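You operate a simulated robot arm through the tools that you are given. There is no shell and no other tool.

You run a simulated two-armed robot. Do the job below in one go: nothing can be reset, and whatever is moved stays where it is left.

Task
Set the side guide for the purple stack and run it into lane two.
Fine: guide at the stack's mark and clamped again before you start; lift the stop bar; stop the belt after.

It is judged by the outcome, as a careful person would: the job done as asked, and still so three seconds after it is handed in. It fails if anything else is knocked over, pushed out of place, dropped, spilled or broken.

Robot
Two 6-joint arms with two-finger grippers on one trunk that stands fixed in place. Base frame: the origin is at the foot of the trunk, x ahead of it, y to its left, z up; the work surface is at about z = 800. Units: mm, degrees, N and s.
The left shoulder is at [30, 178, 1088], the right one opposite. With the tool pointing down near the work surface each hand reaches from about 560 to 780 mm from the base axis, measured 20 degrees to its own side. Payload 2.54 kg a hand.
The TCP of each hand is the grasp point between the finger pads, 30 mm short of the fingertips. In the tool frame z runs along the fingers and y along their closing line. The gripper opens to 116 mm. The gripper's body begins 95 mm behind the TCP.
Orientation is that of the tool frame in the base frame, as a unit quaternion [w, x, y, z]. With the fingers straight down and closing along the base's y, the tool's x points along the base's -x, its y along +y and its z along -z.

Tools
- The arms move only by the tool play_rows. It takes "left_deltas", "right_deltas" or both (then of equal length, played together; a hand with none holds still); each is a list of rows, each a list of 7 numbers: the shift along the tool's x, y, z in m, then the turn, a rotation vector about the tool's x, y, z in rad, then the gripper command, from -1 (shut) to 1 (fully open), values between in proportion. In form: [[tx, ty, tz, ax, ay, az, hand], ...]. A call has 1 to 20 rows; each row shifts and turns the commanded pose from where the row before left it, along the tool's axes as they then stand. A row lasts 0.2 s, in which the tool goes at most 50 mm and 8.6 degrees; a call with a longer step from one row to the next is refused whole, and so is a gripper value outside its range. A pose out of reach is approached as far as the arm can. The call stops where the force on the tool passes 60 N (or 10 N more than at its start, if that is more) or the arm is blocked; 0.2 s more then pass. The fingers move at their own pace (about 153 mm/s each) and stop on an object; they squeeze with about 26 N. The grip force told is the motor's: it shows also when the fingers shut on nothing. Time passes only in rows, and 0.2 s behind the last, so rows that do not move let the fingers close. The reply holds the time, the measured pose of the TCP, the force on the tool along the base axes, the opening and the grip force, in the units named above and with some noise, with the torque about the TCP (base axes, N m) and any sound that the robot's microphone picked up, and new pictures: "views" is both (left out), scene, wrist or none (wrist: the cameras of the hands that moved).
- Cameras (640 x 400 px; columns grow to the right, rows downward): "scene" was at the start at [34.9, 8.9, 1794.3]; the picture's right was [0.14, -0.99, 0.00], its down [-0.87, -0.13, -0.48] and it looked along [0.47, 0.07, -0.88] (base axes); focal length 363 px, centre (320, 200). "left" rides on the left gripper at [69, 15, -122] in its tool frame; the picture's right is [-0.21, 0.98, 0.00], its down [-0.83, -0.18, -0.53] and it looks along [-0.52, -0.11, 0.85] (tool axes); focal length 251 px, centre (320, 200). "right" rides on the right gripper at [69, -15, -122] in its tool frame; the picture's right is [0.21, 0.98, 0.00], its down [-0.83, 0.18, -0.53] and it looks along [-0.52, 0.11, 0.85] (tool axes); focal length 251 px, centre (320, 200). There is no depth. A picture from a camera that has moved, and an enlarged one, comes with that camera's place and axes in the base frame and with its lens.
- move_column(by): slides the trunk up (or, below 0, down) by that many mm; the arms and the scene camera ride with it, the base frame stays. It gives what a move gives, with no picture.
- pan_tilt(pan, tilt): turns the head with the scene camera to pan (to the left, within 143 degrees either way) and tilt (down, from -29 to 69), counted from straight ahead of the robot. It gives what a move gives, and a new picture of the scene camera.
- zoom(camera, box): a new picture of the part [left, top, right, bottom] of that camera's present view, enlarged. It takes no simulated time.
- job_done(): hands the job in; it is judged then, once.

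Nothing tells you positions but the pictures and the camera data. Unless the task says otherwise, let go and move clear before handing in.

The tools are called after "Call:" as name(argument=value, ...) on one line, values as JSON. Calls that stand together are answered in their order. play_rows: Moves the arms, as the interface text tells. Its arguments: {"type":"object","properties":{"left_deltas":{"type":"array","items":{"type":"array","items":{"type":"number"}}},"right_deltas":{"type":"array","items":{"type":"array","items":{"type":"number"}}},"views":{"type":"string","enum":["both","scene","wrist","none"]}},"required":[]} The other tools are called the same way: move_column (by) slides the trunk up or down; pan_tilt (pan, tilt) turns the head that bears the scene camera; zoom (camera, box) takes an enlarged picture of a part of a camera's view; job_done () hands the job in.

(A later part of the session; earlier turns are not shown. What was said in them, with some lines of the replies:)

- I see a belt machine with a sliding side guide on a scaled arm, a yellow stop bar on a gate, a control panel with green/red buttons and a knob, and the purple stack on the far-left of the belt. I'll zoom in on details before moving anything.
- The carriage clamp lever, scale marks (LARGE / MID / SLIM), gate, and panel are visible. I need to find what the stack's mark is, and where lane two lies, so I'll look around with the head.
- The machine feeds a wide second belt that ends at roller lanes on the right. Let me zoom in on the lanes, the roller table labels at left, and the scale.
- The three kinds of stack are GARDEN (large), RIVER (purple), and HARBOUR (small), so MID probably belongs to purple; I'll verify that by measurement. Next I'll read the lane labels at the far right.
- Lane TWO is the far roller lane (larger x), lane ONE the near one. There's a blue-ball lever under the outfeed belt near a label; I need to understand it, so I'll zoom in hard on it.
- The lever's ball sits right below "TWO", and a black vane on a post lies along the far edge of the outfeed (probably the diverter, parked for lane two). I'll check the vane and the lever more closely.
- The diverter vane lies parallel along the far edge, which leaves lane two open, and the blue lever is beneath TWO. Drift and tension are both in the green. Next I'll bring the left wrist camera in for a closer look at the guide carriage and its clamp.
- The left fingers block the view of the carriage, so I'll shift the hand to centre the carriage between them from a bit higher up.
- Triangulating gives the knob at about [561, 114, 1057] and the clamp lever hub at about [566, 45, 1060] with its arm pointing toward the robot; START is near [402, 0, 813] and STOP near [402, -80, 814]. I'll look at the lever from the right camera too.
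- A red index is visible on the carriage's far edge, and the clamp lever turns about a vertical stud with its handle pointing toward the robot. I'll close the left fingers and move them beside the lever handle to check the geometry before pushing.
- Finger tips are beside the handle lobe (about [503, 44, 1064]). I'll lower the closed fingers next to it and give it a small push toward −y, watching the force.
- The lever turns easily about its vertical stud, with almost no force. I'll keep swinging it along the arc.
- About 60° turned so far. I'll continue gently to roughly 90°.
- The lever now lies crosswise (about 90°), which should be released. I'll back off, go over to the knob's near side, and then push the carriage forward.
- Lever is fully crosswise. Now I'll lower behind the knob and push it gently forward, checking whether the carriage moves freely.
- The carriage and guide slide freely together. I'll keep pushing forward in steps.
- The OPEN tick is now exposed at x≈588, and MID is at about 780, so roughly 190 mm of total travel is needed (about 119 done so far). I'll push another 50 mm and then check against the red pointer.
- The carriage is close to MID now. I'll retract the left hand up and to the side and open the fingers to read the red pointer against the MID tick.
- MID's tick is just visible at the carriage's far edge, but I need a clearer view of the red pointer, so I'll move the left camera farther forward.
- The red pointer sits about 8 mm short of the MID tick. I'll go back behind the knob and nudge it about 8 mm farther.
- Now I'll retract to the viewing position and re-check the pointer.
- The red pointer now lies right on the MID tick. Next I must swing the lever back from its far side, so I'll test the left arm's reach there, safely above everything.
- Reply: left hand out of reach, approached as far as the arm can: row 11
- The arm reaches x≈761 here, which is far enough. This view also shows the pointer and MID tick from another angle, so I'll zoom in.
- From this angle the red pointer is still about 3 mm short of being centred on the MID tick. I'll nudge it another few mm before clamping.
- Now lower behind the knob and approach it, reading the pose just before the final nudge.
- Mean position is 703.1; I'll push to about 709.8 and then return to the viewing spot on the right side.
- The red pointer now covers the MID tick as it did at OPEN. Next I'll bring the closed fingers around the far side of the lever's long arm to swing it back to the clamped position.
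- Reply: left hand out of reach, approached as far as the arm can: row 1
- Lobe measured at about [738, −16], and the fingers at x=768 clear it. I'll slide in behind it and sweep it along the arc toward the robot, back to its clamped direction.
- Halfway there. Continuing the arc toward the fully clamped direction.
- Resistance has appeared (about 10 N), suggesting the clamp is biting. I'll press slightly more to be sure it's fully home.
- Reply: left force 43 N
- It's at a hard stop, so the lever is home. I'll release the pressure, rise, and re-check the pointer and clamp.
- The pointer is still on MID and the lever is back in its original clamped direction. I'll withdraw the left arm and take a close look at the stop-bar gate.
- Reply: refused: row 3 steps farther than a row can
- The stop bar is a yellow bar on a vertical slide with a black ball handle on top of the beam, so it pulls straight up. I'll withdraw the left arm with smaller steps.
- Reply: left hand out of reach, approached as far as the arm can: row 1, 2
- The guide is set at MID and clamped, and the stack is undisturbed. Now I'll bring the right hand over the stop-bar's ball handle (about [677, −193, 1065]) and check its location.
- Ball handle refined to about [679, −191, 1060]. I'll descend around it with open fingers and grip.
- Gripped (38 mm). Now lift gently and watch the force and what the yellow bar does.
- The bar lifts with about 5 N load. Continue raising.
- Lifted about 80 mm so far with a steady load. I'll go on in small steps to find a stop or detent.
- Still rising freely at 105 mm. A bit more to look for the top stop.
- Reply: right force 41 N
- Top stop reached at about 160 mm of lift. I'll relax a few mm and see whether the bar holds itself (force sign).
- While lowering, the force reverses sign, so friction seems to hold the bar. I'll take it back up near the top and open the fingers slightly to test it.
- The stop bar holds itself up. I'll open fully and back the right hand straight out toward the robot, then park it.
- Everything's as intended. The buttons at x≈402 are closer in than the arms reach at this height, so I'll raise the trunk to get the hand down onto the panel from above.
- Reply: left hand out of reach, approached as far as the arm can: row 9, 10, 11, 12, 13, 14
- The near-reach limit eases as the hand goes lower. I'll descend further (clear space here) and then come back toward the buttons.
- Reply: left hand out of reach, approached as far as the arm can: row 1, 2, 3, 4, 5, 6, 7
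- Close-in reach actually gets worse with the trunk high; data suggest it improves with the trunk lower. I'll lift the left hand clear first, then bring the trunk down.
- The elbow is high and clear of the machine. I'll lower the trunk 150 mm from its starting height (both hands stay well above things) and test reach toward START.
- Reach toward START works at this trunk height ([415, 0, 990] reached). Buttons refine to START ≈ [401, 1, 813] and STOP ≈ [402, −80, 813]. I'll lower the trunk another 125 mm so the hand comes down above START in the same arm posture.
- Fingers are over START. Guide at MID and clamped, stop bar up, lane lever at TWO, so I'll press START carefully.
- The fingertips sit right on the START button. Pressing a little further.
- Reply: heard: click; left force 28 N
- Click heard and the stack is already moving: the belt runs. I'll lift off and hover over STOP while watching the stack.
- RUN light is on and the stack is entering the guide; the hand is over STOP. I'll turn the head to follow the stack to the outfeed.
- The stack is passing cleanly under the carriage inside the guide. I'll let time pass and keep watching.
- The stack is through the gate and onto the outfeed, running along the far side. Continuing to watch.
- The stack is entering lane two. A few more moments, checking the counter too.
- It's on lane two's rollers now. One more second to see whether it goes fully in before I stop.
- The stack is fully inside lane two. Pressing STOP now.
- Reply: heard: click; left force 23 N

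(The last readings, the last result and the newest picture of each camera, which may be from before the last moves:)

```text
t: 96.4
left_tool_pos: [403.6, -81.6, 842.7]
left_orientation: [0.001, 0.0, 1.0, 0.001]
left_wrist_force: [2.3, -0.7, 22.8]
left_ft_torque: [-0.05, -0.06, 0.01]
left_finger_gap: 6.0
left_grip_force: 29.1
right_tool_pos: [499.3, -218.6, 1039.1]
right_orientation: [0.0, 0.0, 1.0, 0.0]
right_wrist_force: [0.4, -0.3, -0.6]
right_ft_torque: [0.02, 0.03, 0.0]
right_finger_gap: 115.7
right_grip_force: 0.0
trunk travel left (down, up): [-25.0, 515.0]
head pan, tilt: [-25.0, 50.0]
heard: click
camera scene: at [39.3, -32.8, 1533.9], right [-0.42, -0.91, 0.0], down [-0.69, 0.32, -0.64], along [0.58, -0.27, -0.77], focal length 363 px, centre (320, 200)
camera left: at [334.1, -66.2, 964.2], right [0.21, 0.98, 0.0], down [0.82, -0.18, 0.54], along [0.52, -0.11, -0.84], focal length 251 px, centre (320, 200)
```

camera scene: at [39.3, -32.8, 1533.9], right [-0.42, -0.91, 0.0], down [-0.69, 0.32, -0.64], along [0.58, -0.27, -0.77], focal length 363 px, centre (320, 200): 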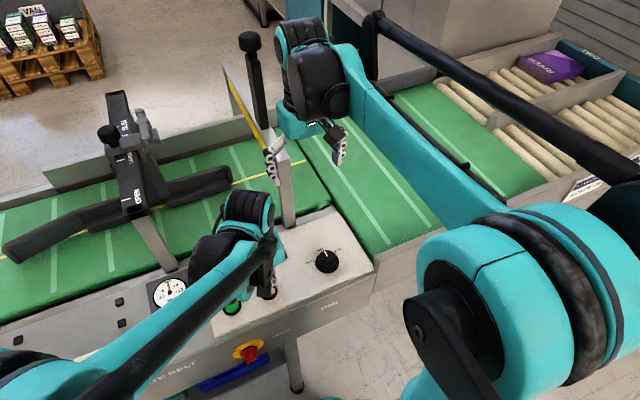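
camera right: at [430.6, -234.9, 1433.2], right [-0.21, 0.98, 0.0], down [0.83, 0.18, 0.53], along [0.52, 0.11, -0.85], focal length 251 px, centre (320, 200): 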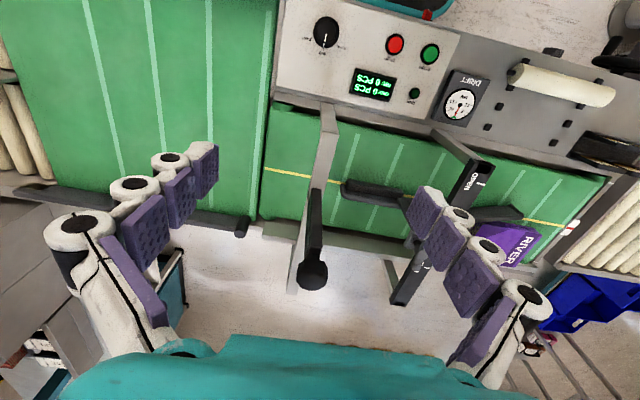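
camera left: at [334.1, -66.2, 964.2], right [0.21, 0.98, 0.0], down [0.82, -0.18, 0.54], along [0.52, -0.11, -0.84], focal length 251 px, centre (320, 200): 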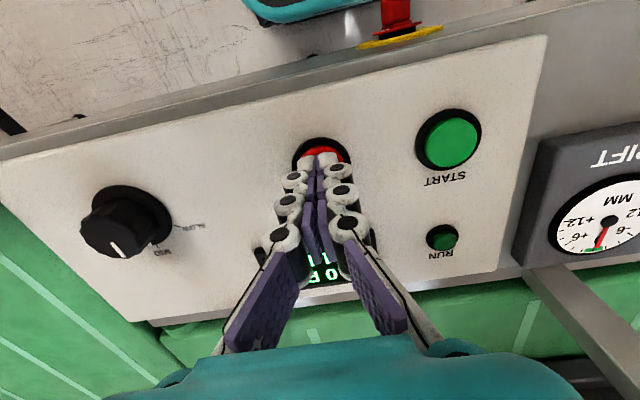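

Click heard, RUN lamp is off, and the stack rests at the end of lane two. I'll lift the hand clear and verify the counter, the belt, and everything else.

Call:
play_rows(left_deltas=[[0, 0, -0.025, 0, 0, 0, -1], [0, 0, -0.04, 0, 0, 0, -1], [0, 0.02, -0.04, 0, 0, 0, -1], [0, 0.03, -0.035, 0, 0, 0, -1], [0, 0.035, -0.03, 0, 0, 0, -1], [0, 0.035, -0.03, 0, 0, 0, -1], [0, 0.035, -0.03, 0, 0, 0, 0], [0, 0.03, -0.03, 0, 0, 0, 0]], views="both")

Call:
zoom(camera="scene", box=[400, 20, 640, 170])

Call:
pan_tilt(pan=0, tilt=60)

Call:
zoom(camera="scene", box=[180, 0, 500, 240])

```text
t: 98.2
left_tool_pos: [402.0, 104.1, 1103.2]
left_orientation: [0.0, 0.0, 1.0, 0.0]
left_wrist_force: [0.6, 0.8, 1.0]
left_ft_torque: [-0.03, 0.01, 0.0]
left_finger_gap: 57.8
left_grip_force: 0.2
right_tool_pos: [498.8, -218.6, 1037.2]
right_orientation: [0.001, 0.0, 1.0, 0.0]
right_wrist_force: [0.5, 0.4, -0.6]
right_ft_torque: [-0.02, -0.01, 0.01]
right_finger_gap: 115.8
right_grip_force: 0.1
trunk travel left (down, up): [-25.0, 515.0]
head pan, tilt: [-25.0, 50.0]
camera scene: at [40.2, -32.6, 1533.6], right [-0.42, -0.91, 0.0], down [-0.69, 0.32, -0.64], along [0.58, -0.27, -0.77], focal length 363 px, centre (320, 200)
camera left: at [333.9, 119.3, 1224.2], right [0.22, 0.98, 0.0], down [0.83, -0.18, 0.53], along [0.52, -0.12, -0.85], focal length 251 px, centre (320, 200)
```

scene: 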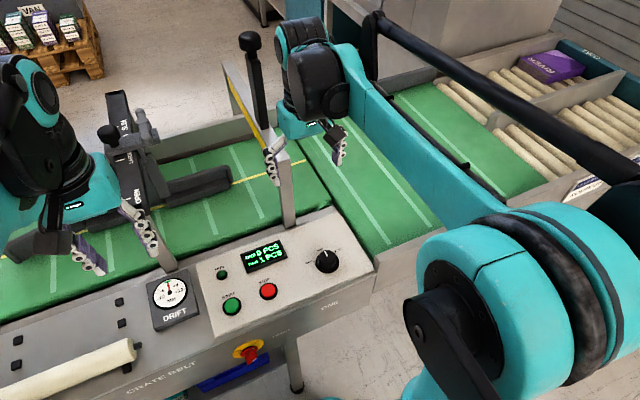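
left: 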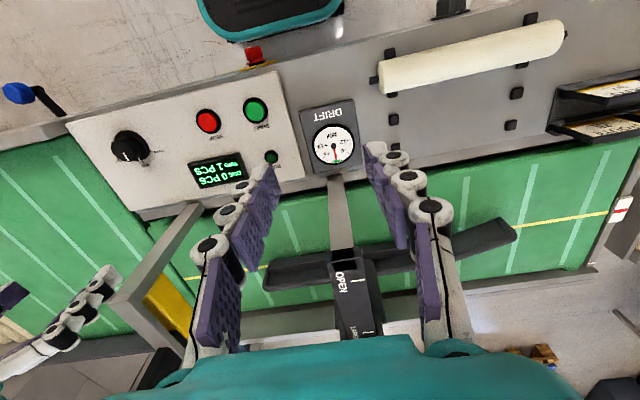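

```text
2.67 times, centred on (520, 95) of scene
camera zoom: at [40.2, -32.6, 1533.6], right [-0.42, -0.91, 0.0], down [-0.69, 0.32, -0.64], along [0.58, -0.27, -0.77], focal length 967 px, centre (-213, 480)
```

zoom: 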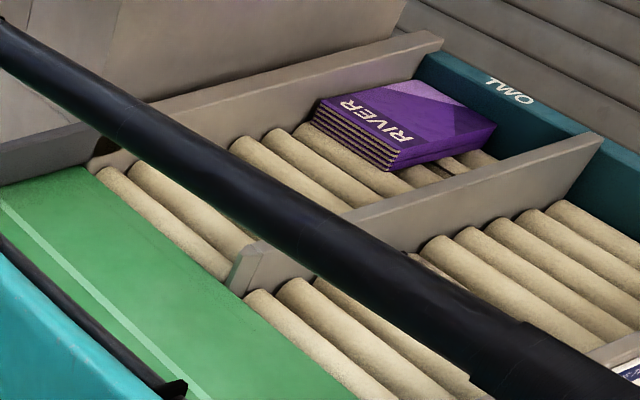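

```text
t: 99.1
left_tool_pos: [403.1, 102.9, 1103.1]
left_orientation: [0.0, 0.0, 1.0, -0.001]
left_wrist_force: [0.4, 0.5, -0.2]
left_ft_torque: [-0.02, 0.0, -0.02]
left_finger_gap: 58.1
left_grip_force: 0.1
right_tool_pos: [500.1, -219.7, 1037.3]
right_orientation: [-0.001, -0.001, 1.0, -0.001]
right_wrist_force: [-0.5, 0.6, -0.6]
right_ft_torque: [0.02, -0.05, 0.03]
right_finger_gap: 116.0
right_grip_force: 0.0
trunk travel left (down, up): [-25.0, 515.0]
head pan, tilt: [0.0, 60.0]
camera scene: at [37.3, -0.5, 1521.0], right [0.0, -1.0, 0.0], down [-0.87, 0.0, -0.5], along [0.5, 0.0, -0.87], focal length 363 px, centre (320, 200)
```

scene: 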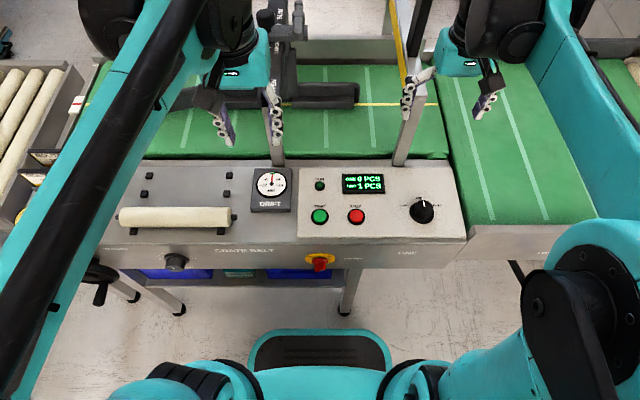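

```text
1.67 times, centred on (340, 120) of scene
camera zoom: at [37.3, -0.5, 1521.0], right [0.0, -1.0, 0.0], down [-0.87, 0.0, -0.5], along [0.5, 0.0, -0.87], focal length 604 px, centre (287, 333)
```

zoom: 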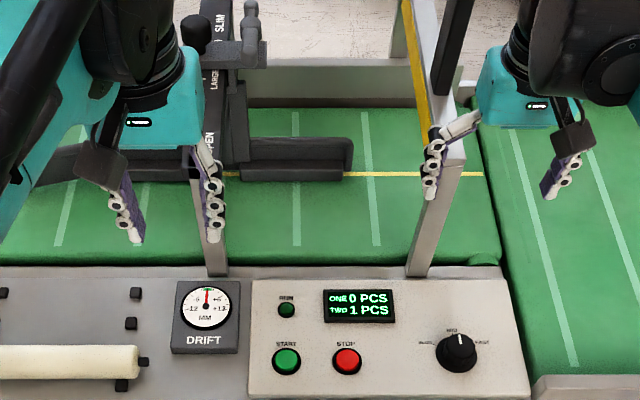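

The counter reads TWO 1 PCS, RUN is off, and the stack lies in lane two. I'll raise the trunk back to its original height so both hands are well clear, then do one last check that nothing is moving.

Call:
move_column(by=275)

Call:
pan_tilt(pan=-5, tilt=60)

Call:
zoom(camera="scene", box=[160, 40, 480, 280])

Call:
pan_tilt(pan=-60, tilt=42)

```text
t: 101.9
left_tool_pos: [403.2, 103.8, 1377.8]
left_orientation: [0.0, 0.0, 1.0, 0.0]
left_wrist_force: [-0.6, 0.7, -0.2]
left_ft_torque: [-0.03, 0.04, 0.02]
left_finger_gap: 58.0
left_grip_force: 0.1
right_tool_pos: [497.9, -218.2, 1312.2]
right_orientation: [0.0, 0.0, 1.0, 0.0]
right_wrist_force: [-0.1, -0.3, -0.5]
right_ft_torque: [0.01, -0.01, 0.0]
right_finger_gap: 116.0
right_grip_force: 0.0
trunk travel left (down, up): [-300.0, 240.0]
head pan, tilt: [0.0, 60.0]
```

```text
t: 102.6
left_tool_pos: [403.8, 104.1, 1377.8]
left_orientation: [-0.001, -0.001, 1.0, -0.001]
left_wrist_force: [0.4, -0.2, -0.1]
left_ft_torque: [0.0, -0.01, 0.0]
left_finger_gap: 58.0
left_grip_force: 0.0
right_tool_pos: [498.8, -218.6, 1312.2]
right_orientation: [0.0, 0.0, 1.0, 0.0]
right_wrist_force: [0.4, -0.1, -0.4]
right_ft_torque: [0.01, -0.02, -0.01]
right_finger_gap: 115.8
right_grip_force: 0.1
trunk travel left (down, up): [-300.0, 240.0]
head pan, tilt: [-5.0, 60.0]
camera scene: at [37.0, -6.2, 1796.0], right [-0.09, -1.0, 0.0], down [-0.86, 0.08, -0.5], along [0.5, -0.04, -0.87], focal length 363 px, centre (320, 200)
```

scene: 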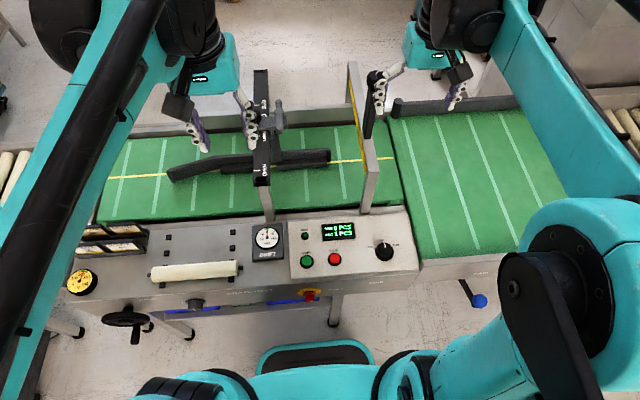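

```text
1.67 times, centred on (320, 160) of scene
camera zoom: at [37.0, -6.2, 1796.0], right [-0.09, -1.0, 0.0], down [-0.86, 0.08, -0.5], along [0.5, -0.04, -0.87], focal length 604 px, centre (320, 267)
```

zoom: 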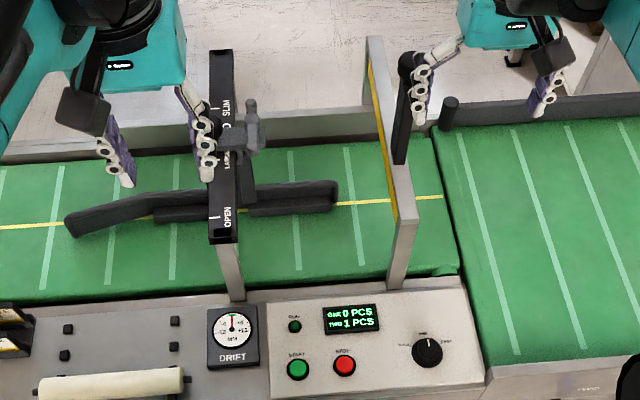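

```text
t: 103.8
left_tool_pos: [403.3, 105.9, 1376.9]
left_orientation: [0.0, 0.0, 1.0, 0.0]
left_wrist_force: [-0.3, -0.1, 0.4]
left_ft_torque: [-0.01, -0.01, 0.05]
left_finger_gap: 57.9
left_grip_force: 0.0
right_tool_pos: [499.6, -217.7, 1312.6]
right_orientation: [0.0, -0.001, 1.0, 0.0]
right_wrist_force: [0.4, -0.4, 0.6]
right_ft_torque: [-0.03, 0.01, 0.05]
right_finger_gap: 115.9
right_grip_force: 0.2
trunk travel left (down, up): [-300.0, 240.0]
head pan, tilt: [-60.0, 42.0]
camera scene: at [12.5, -72.8, 1819.8], right [-0.87, -0.5, 0.0], down [-0.34, 0.58, -0.74], along [0.37, -0.64, -0.67], focal length 363 px, centre (320, 200)
```

scene: 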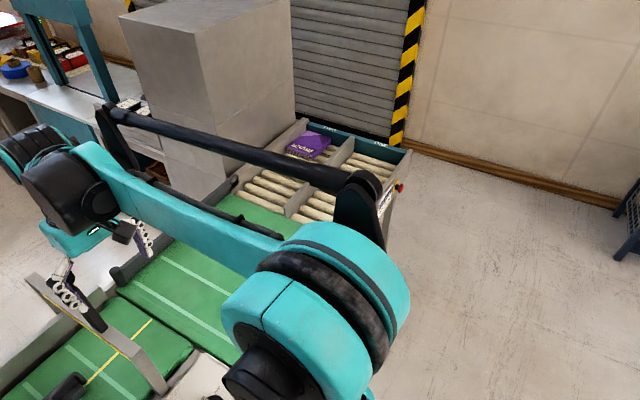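

The purple stack is resting inside lane two and the counter shows TWO 1 PCS. The belt is stopped, the guide is clamped at MID, the stop bar is up, and both hands are clear. I'm handing the job in.

Call:
job_done()

```text
The job is handed in.
```

The purple stack ran into lane two and is resting at the end of it, with the belt stopped. I've handed the job in.

- **Guide:** I released the clamp, set the red pointer on MID and clamped it again before starting. After clamping, the pointer still covered the mark, by eye within about 1–2 mm. No label says which mark purple needs. I chose MID because purple's size falls between the green GARDEN and turquoise HARBOUR stacks, and it matches the lane width.
- **Stop bar:** I lifted it about 160 mm to its top stop, and it stays up on its own.
- **Lane:** The blue-ball lever under the second belt was already at TWO, so I left it alone.
- **Run:** The stack passed through the guide and gate without catching. The counter reads ONE 0, TWO 1.
- **Stop:** I pressed STOP once the stack was fully on lane two's rollers, and the RUN lamp went out.

I saw nothing else knocked or moved, and both hands are clear of the machine.
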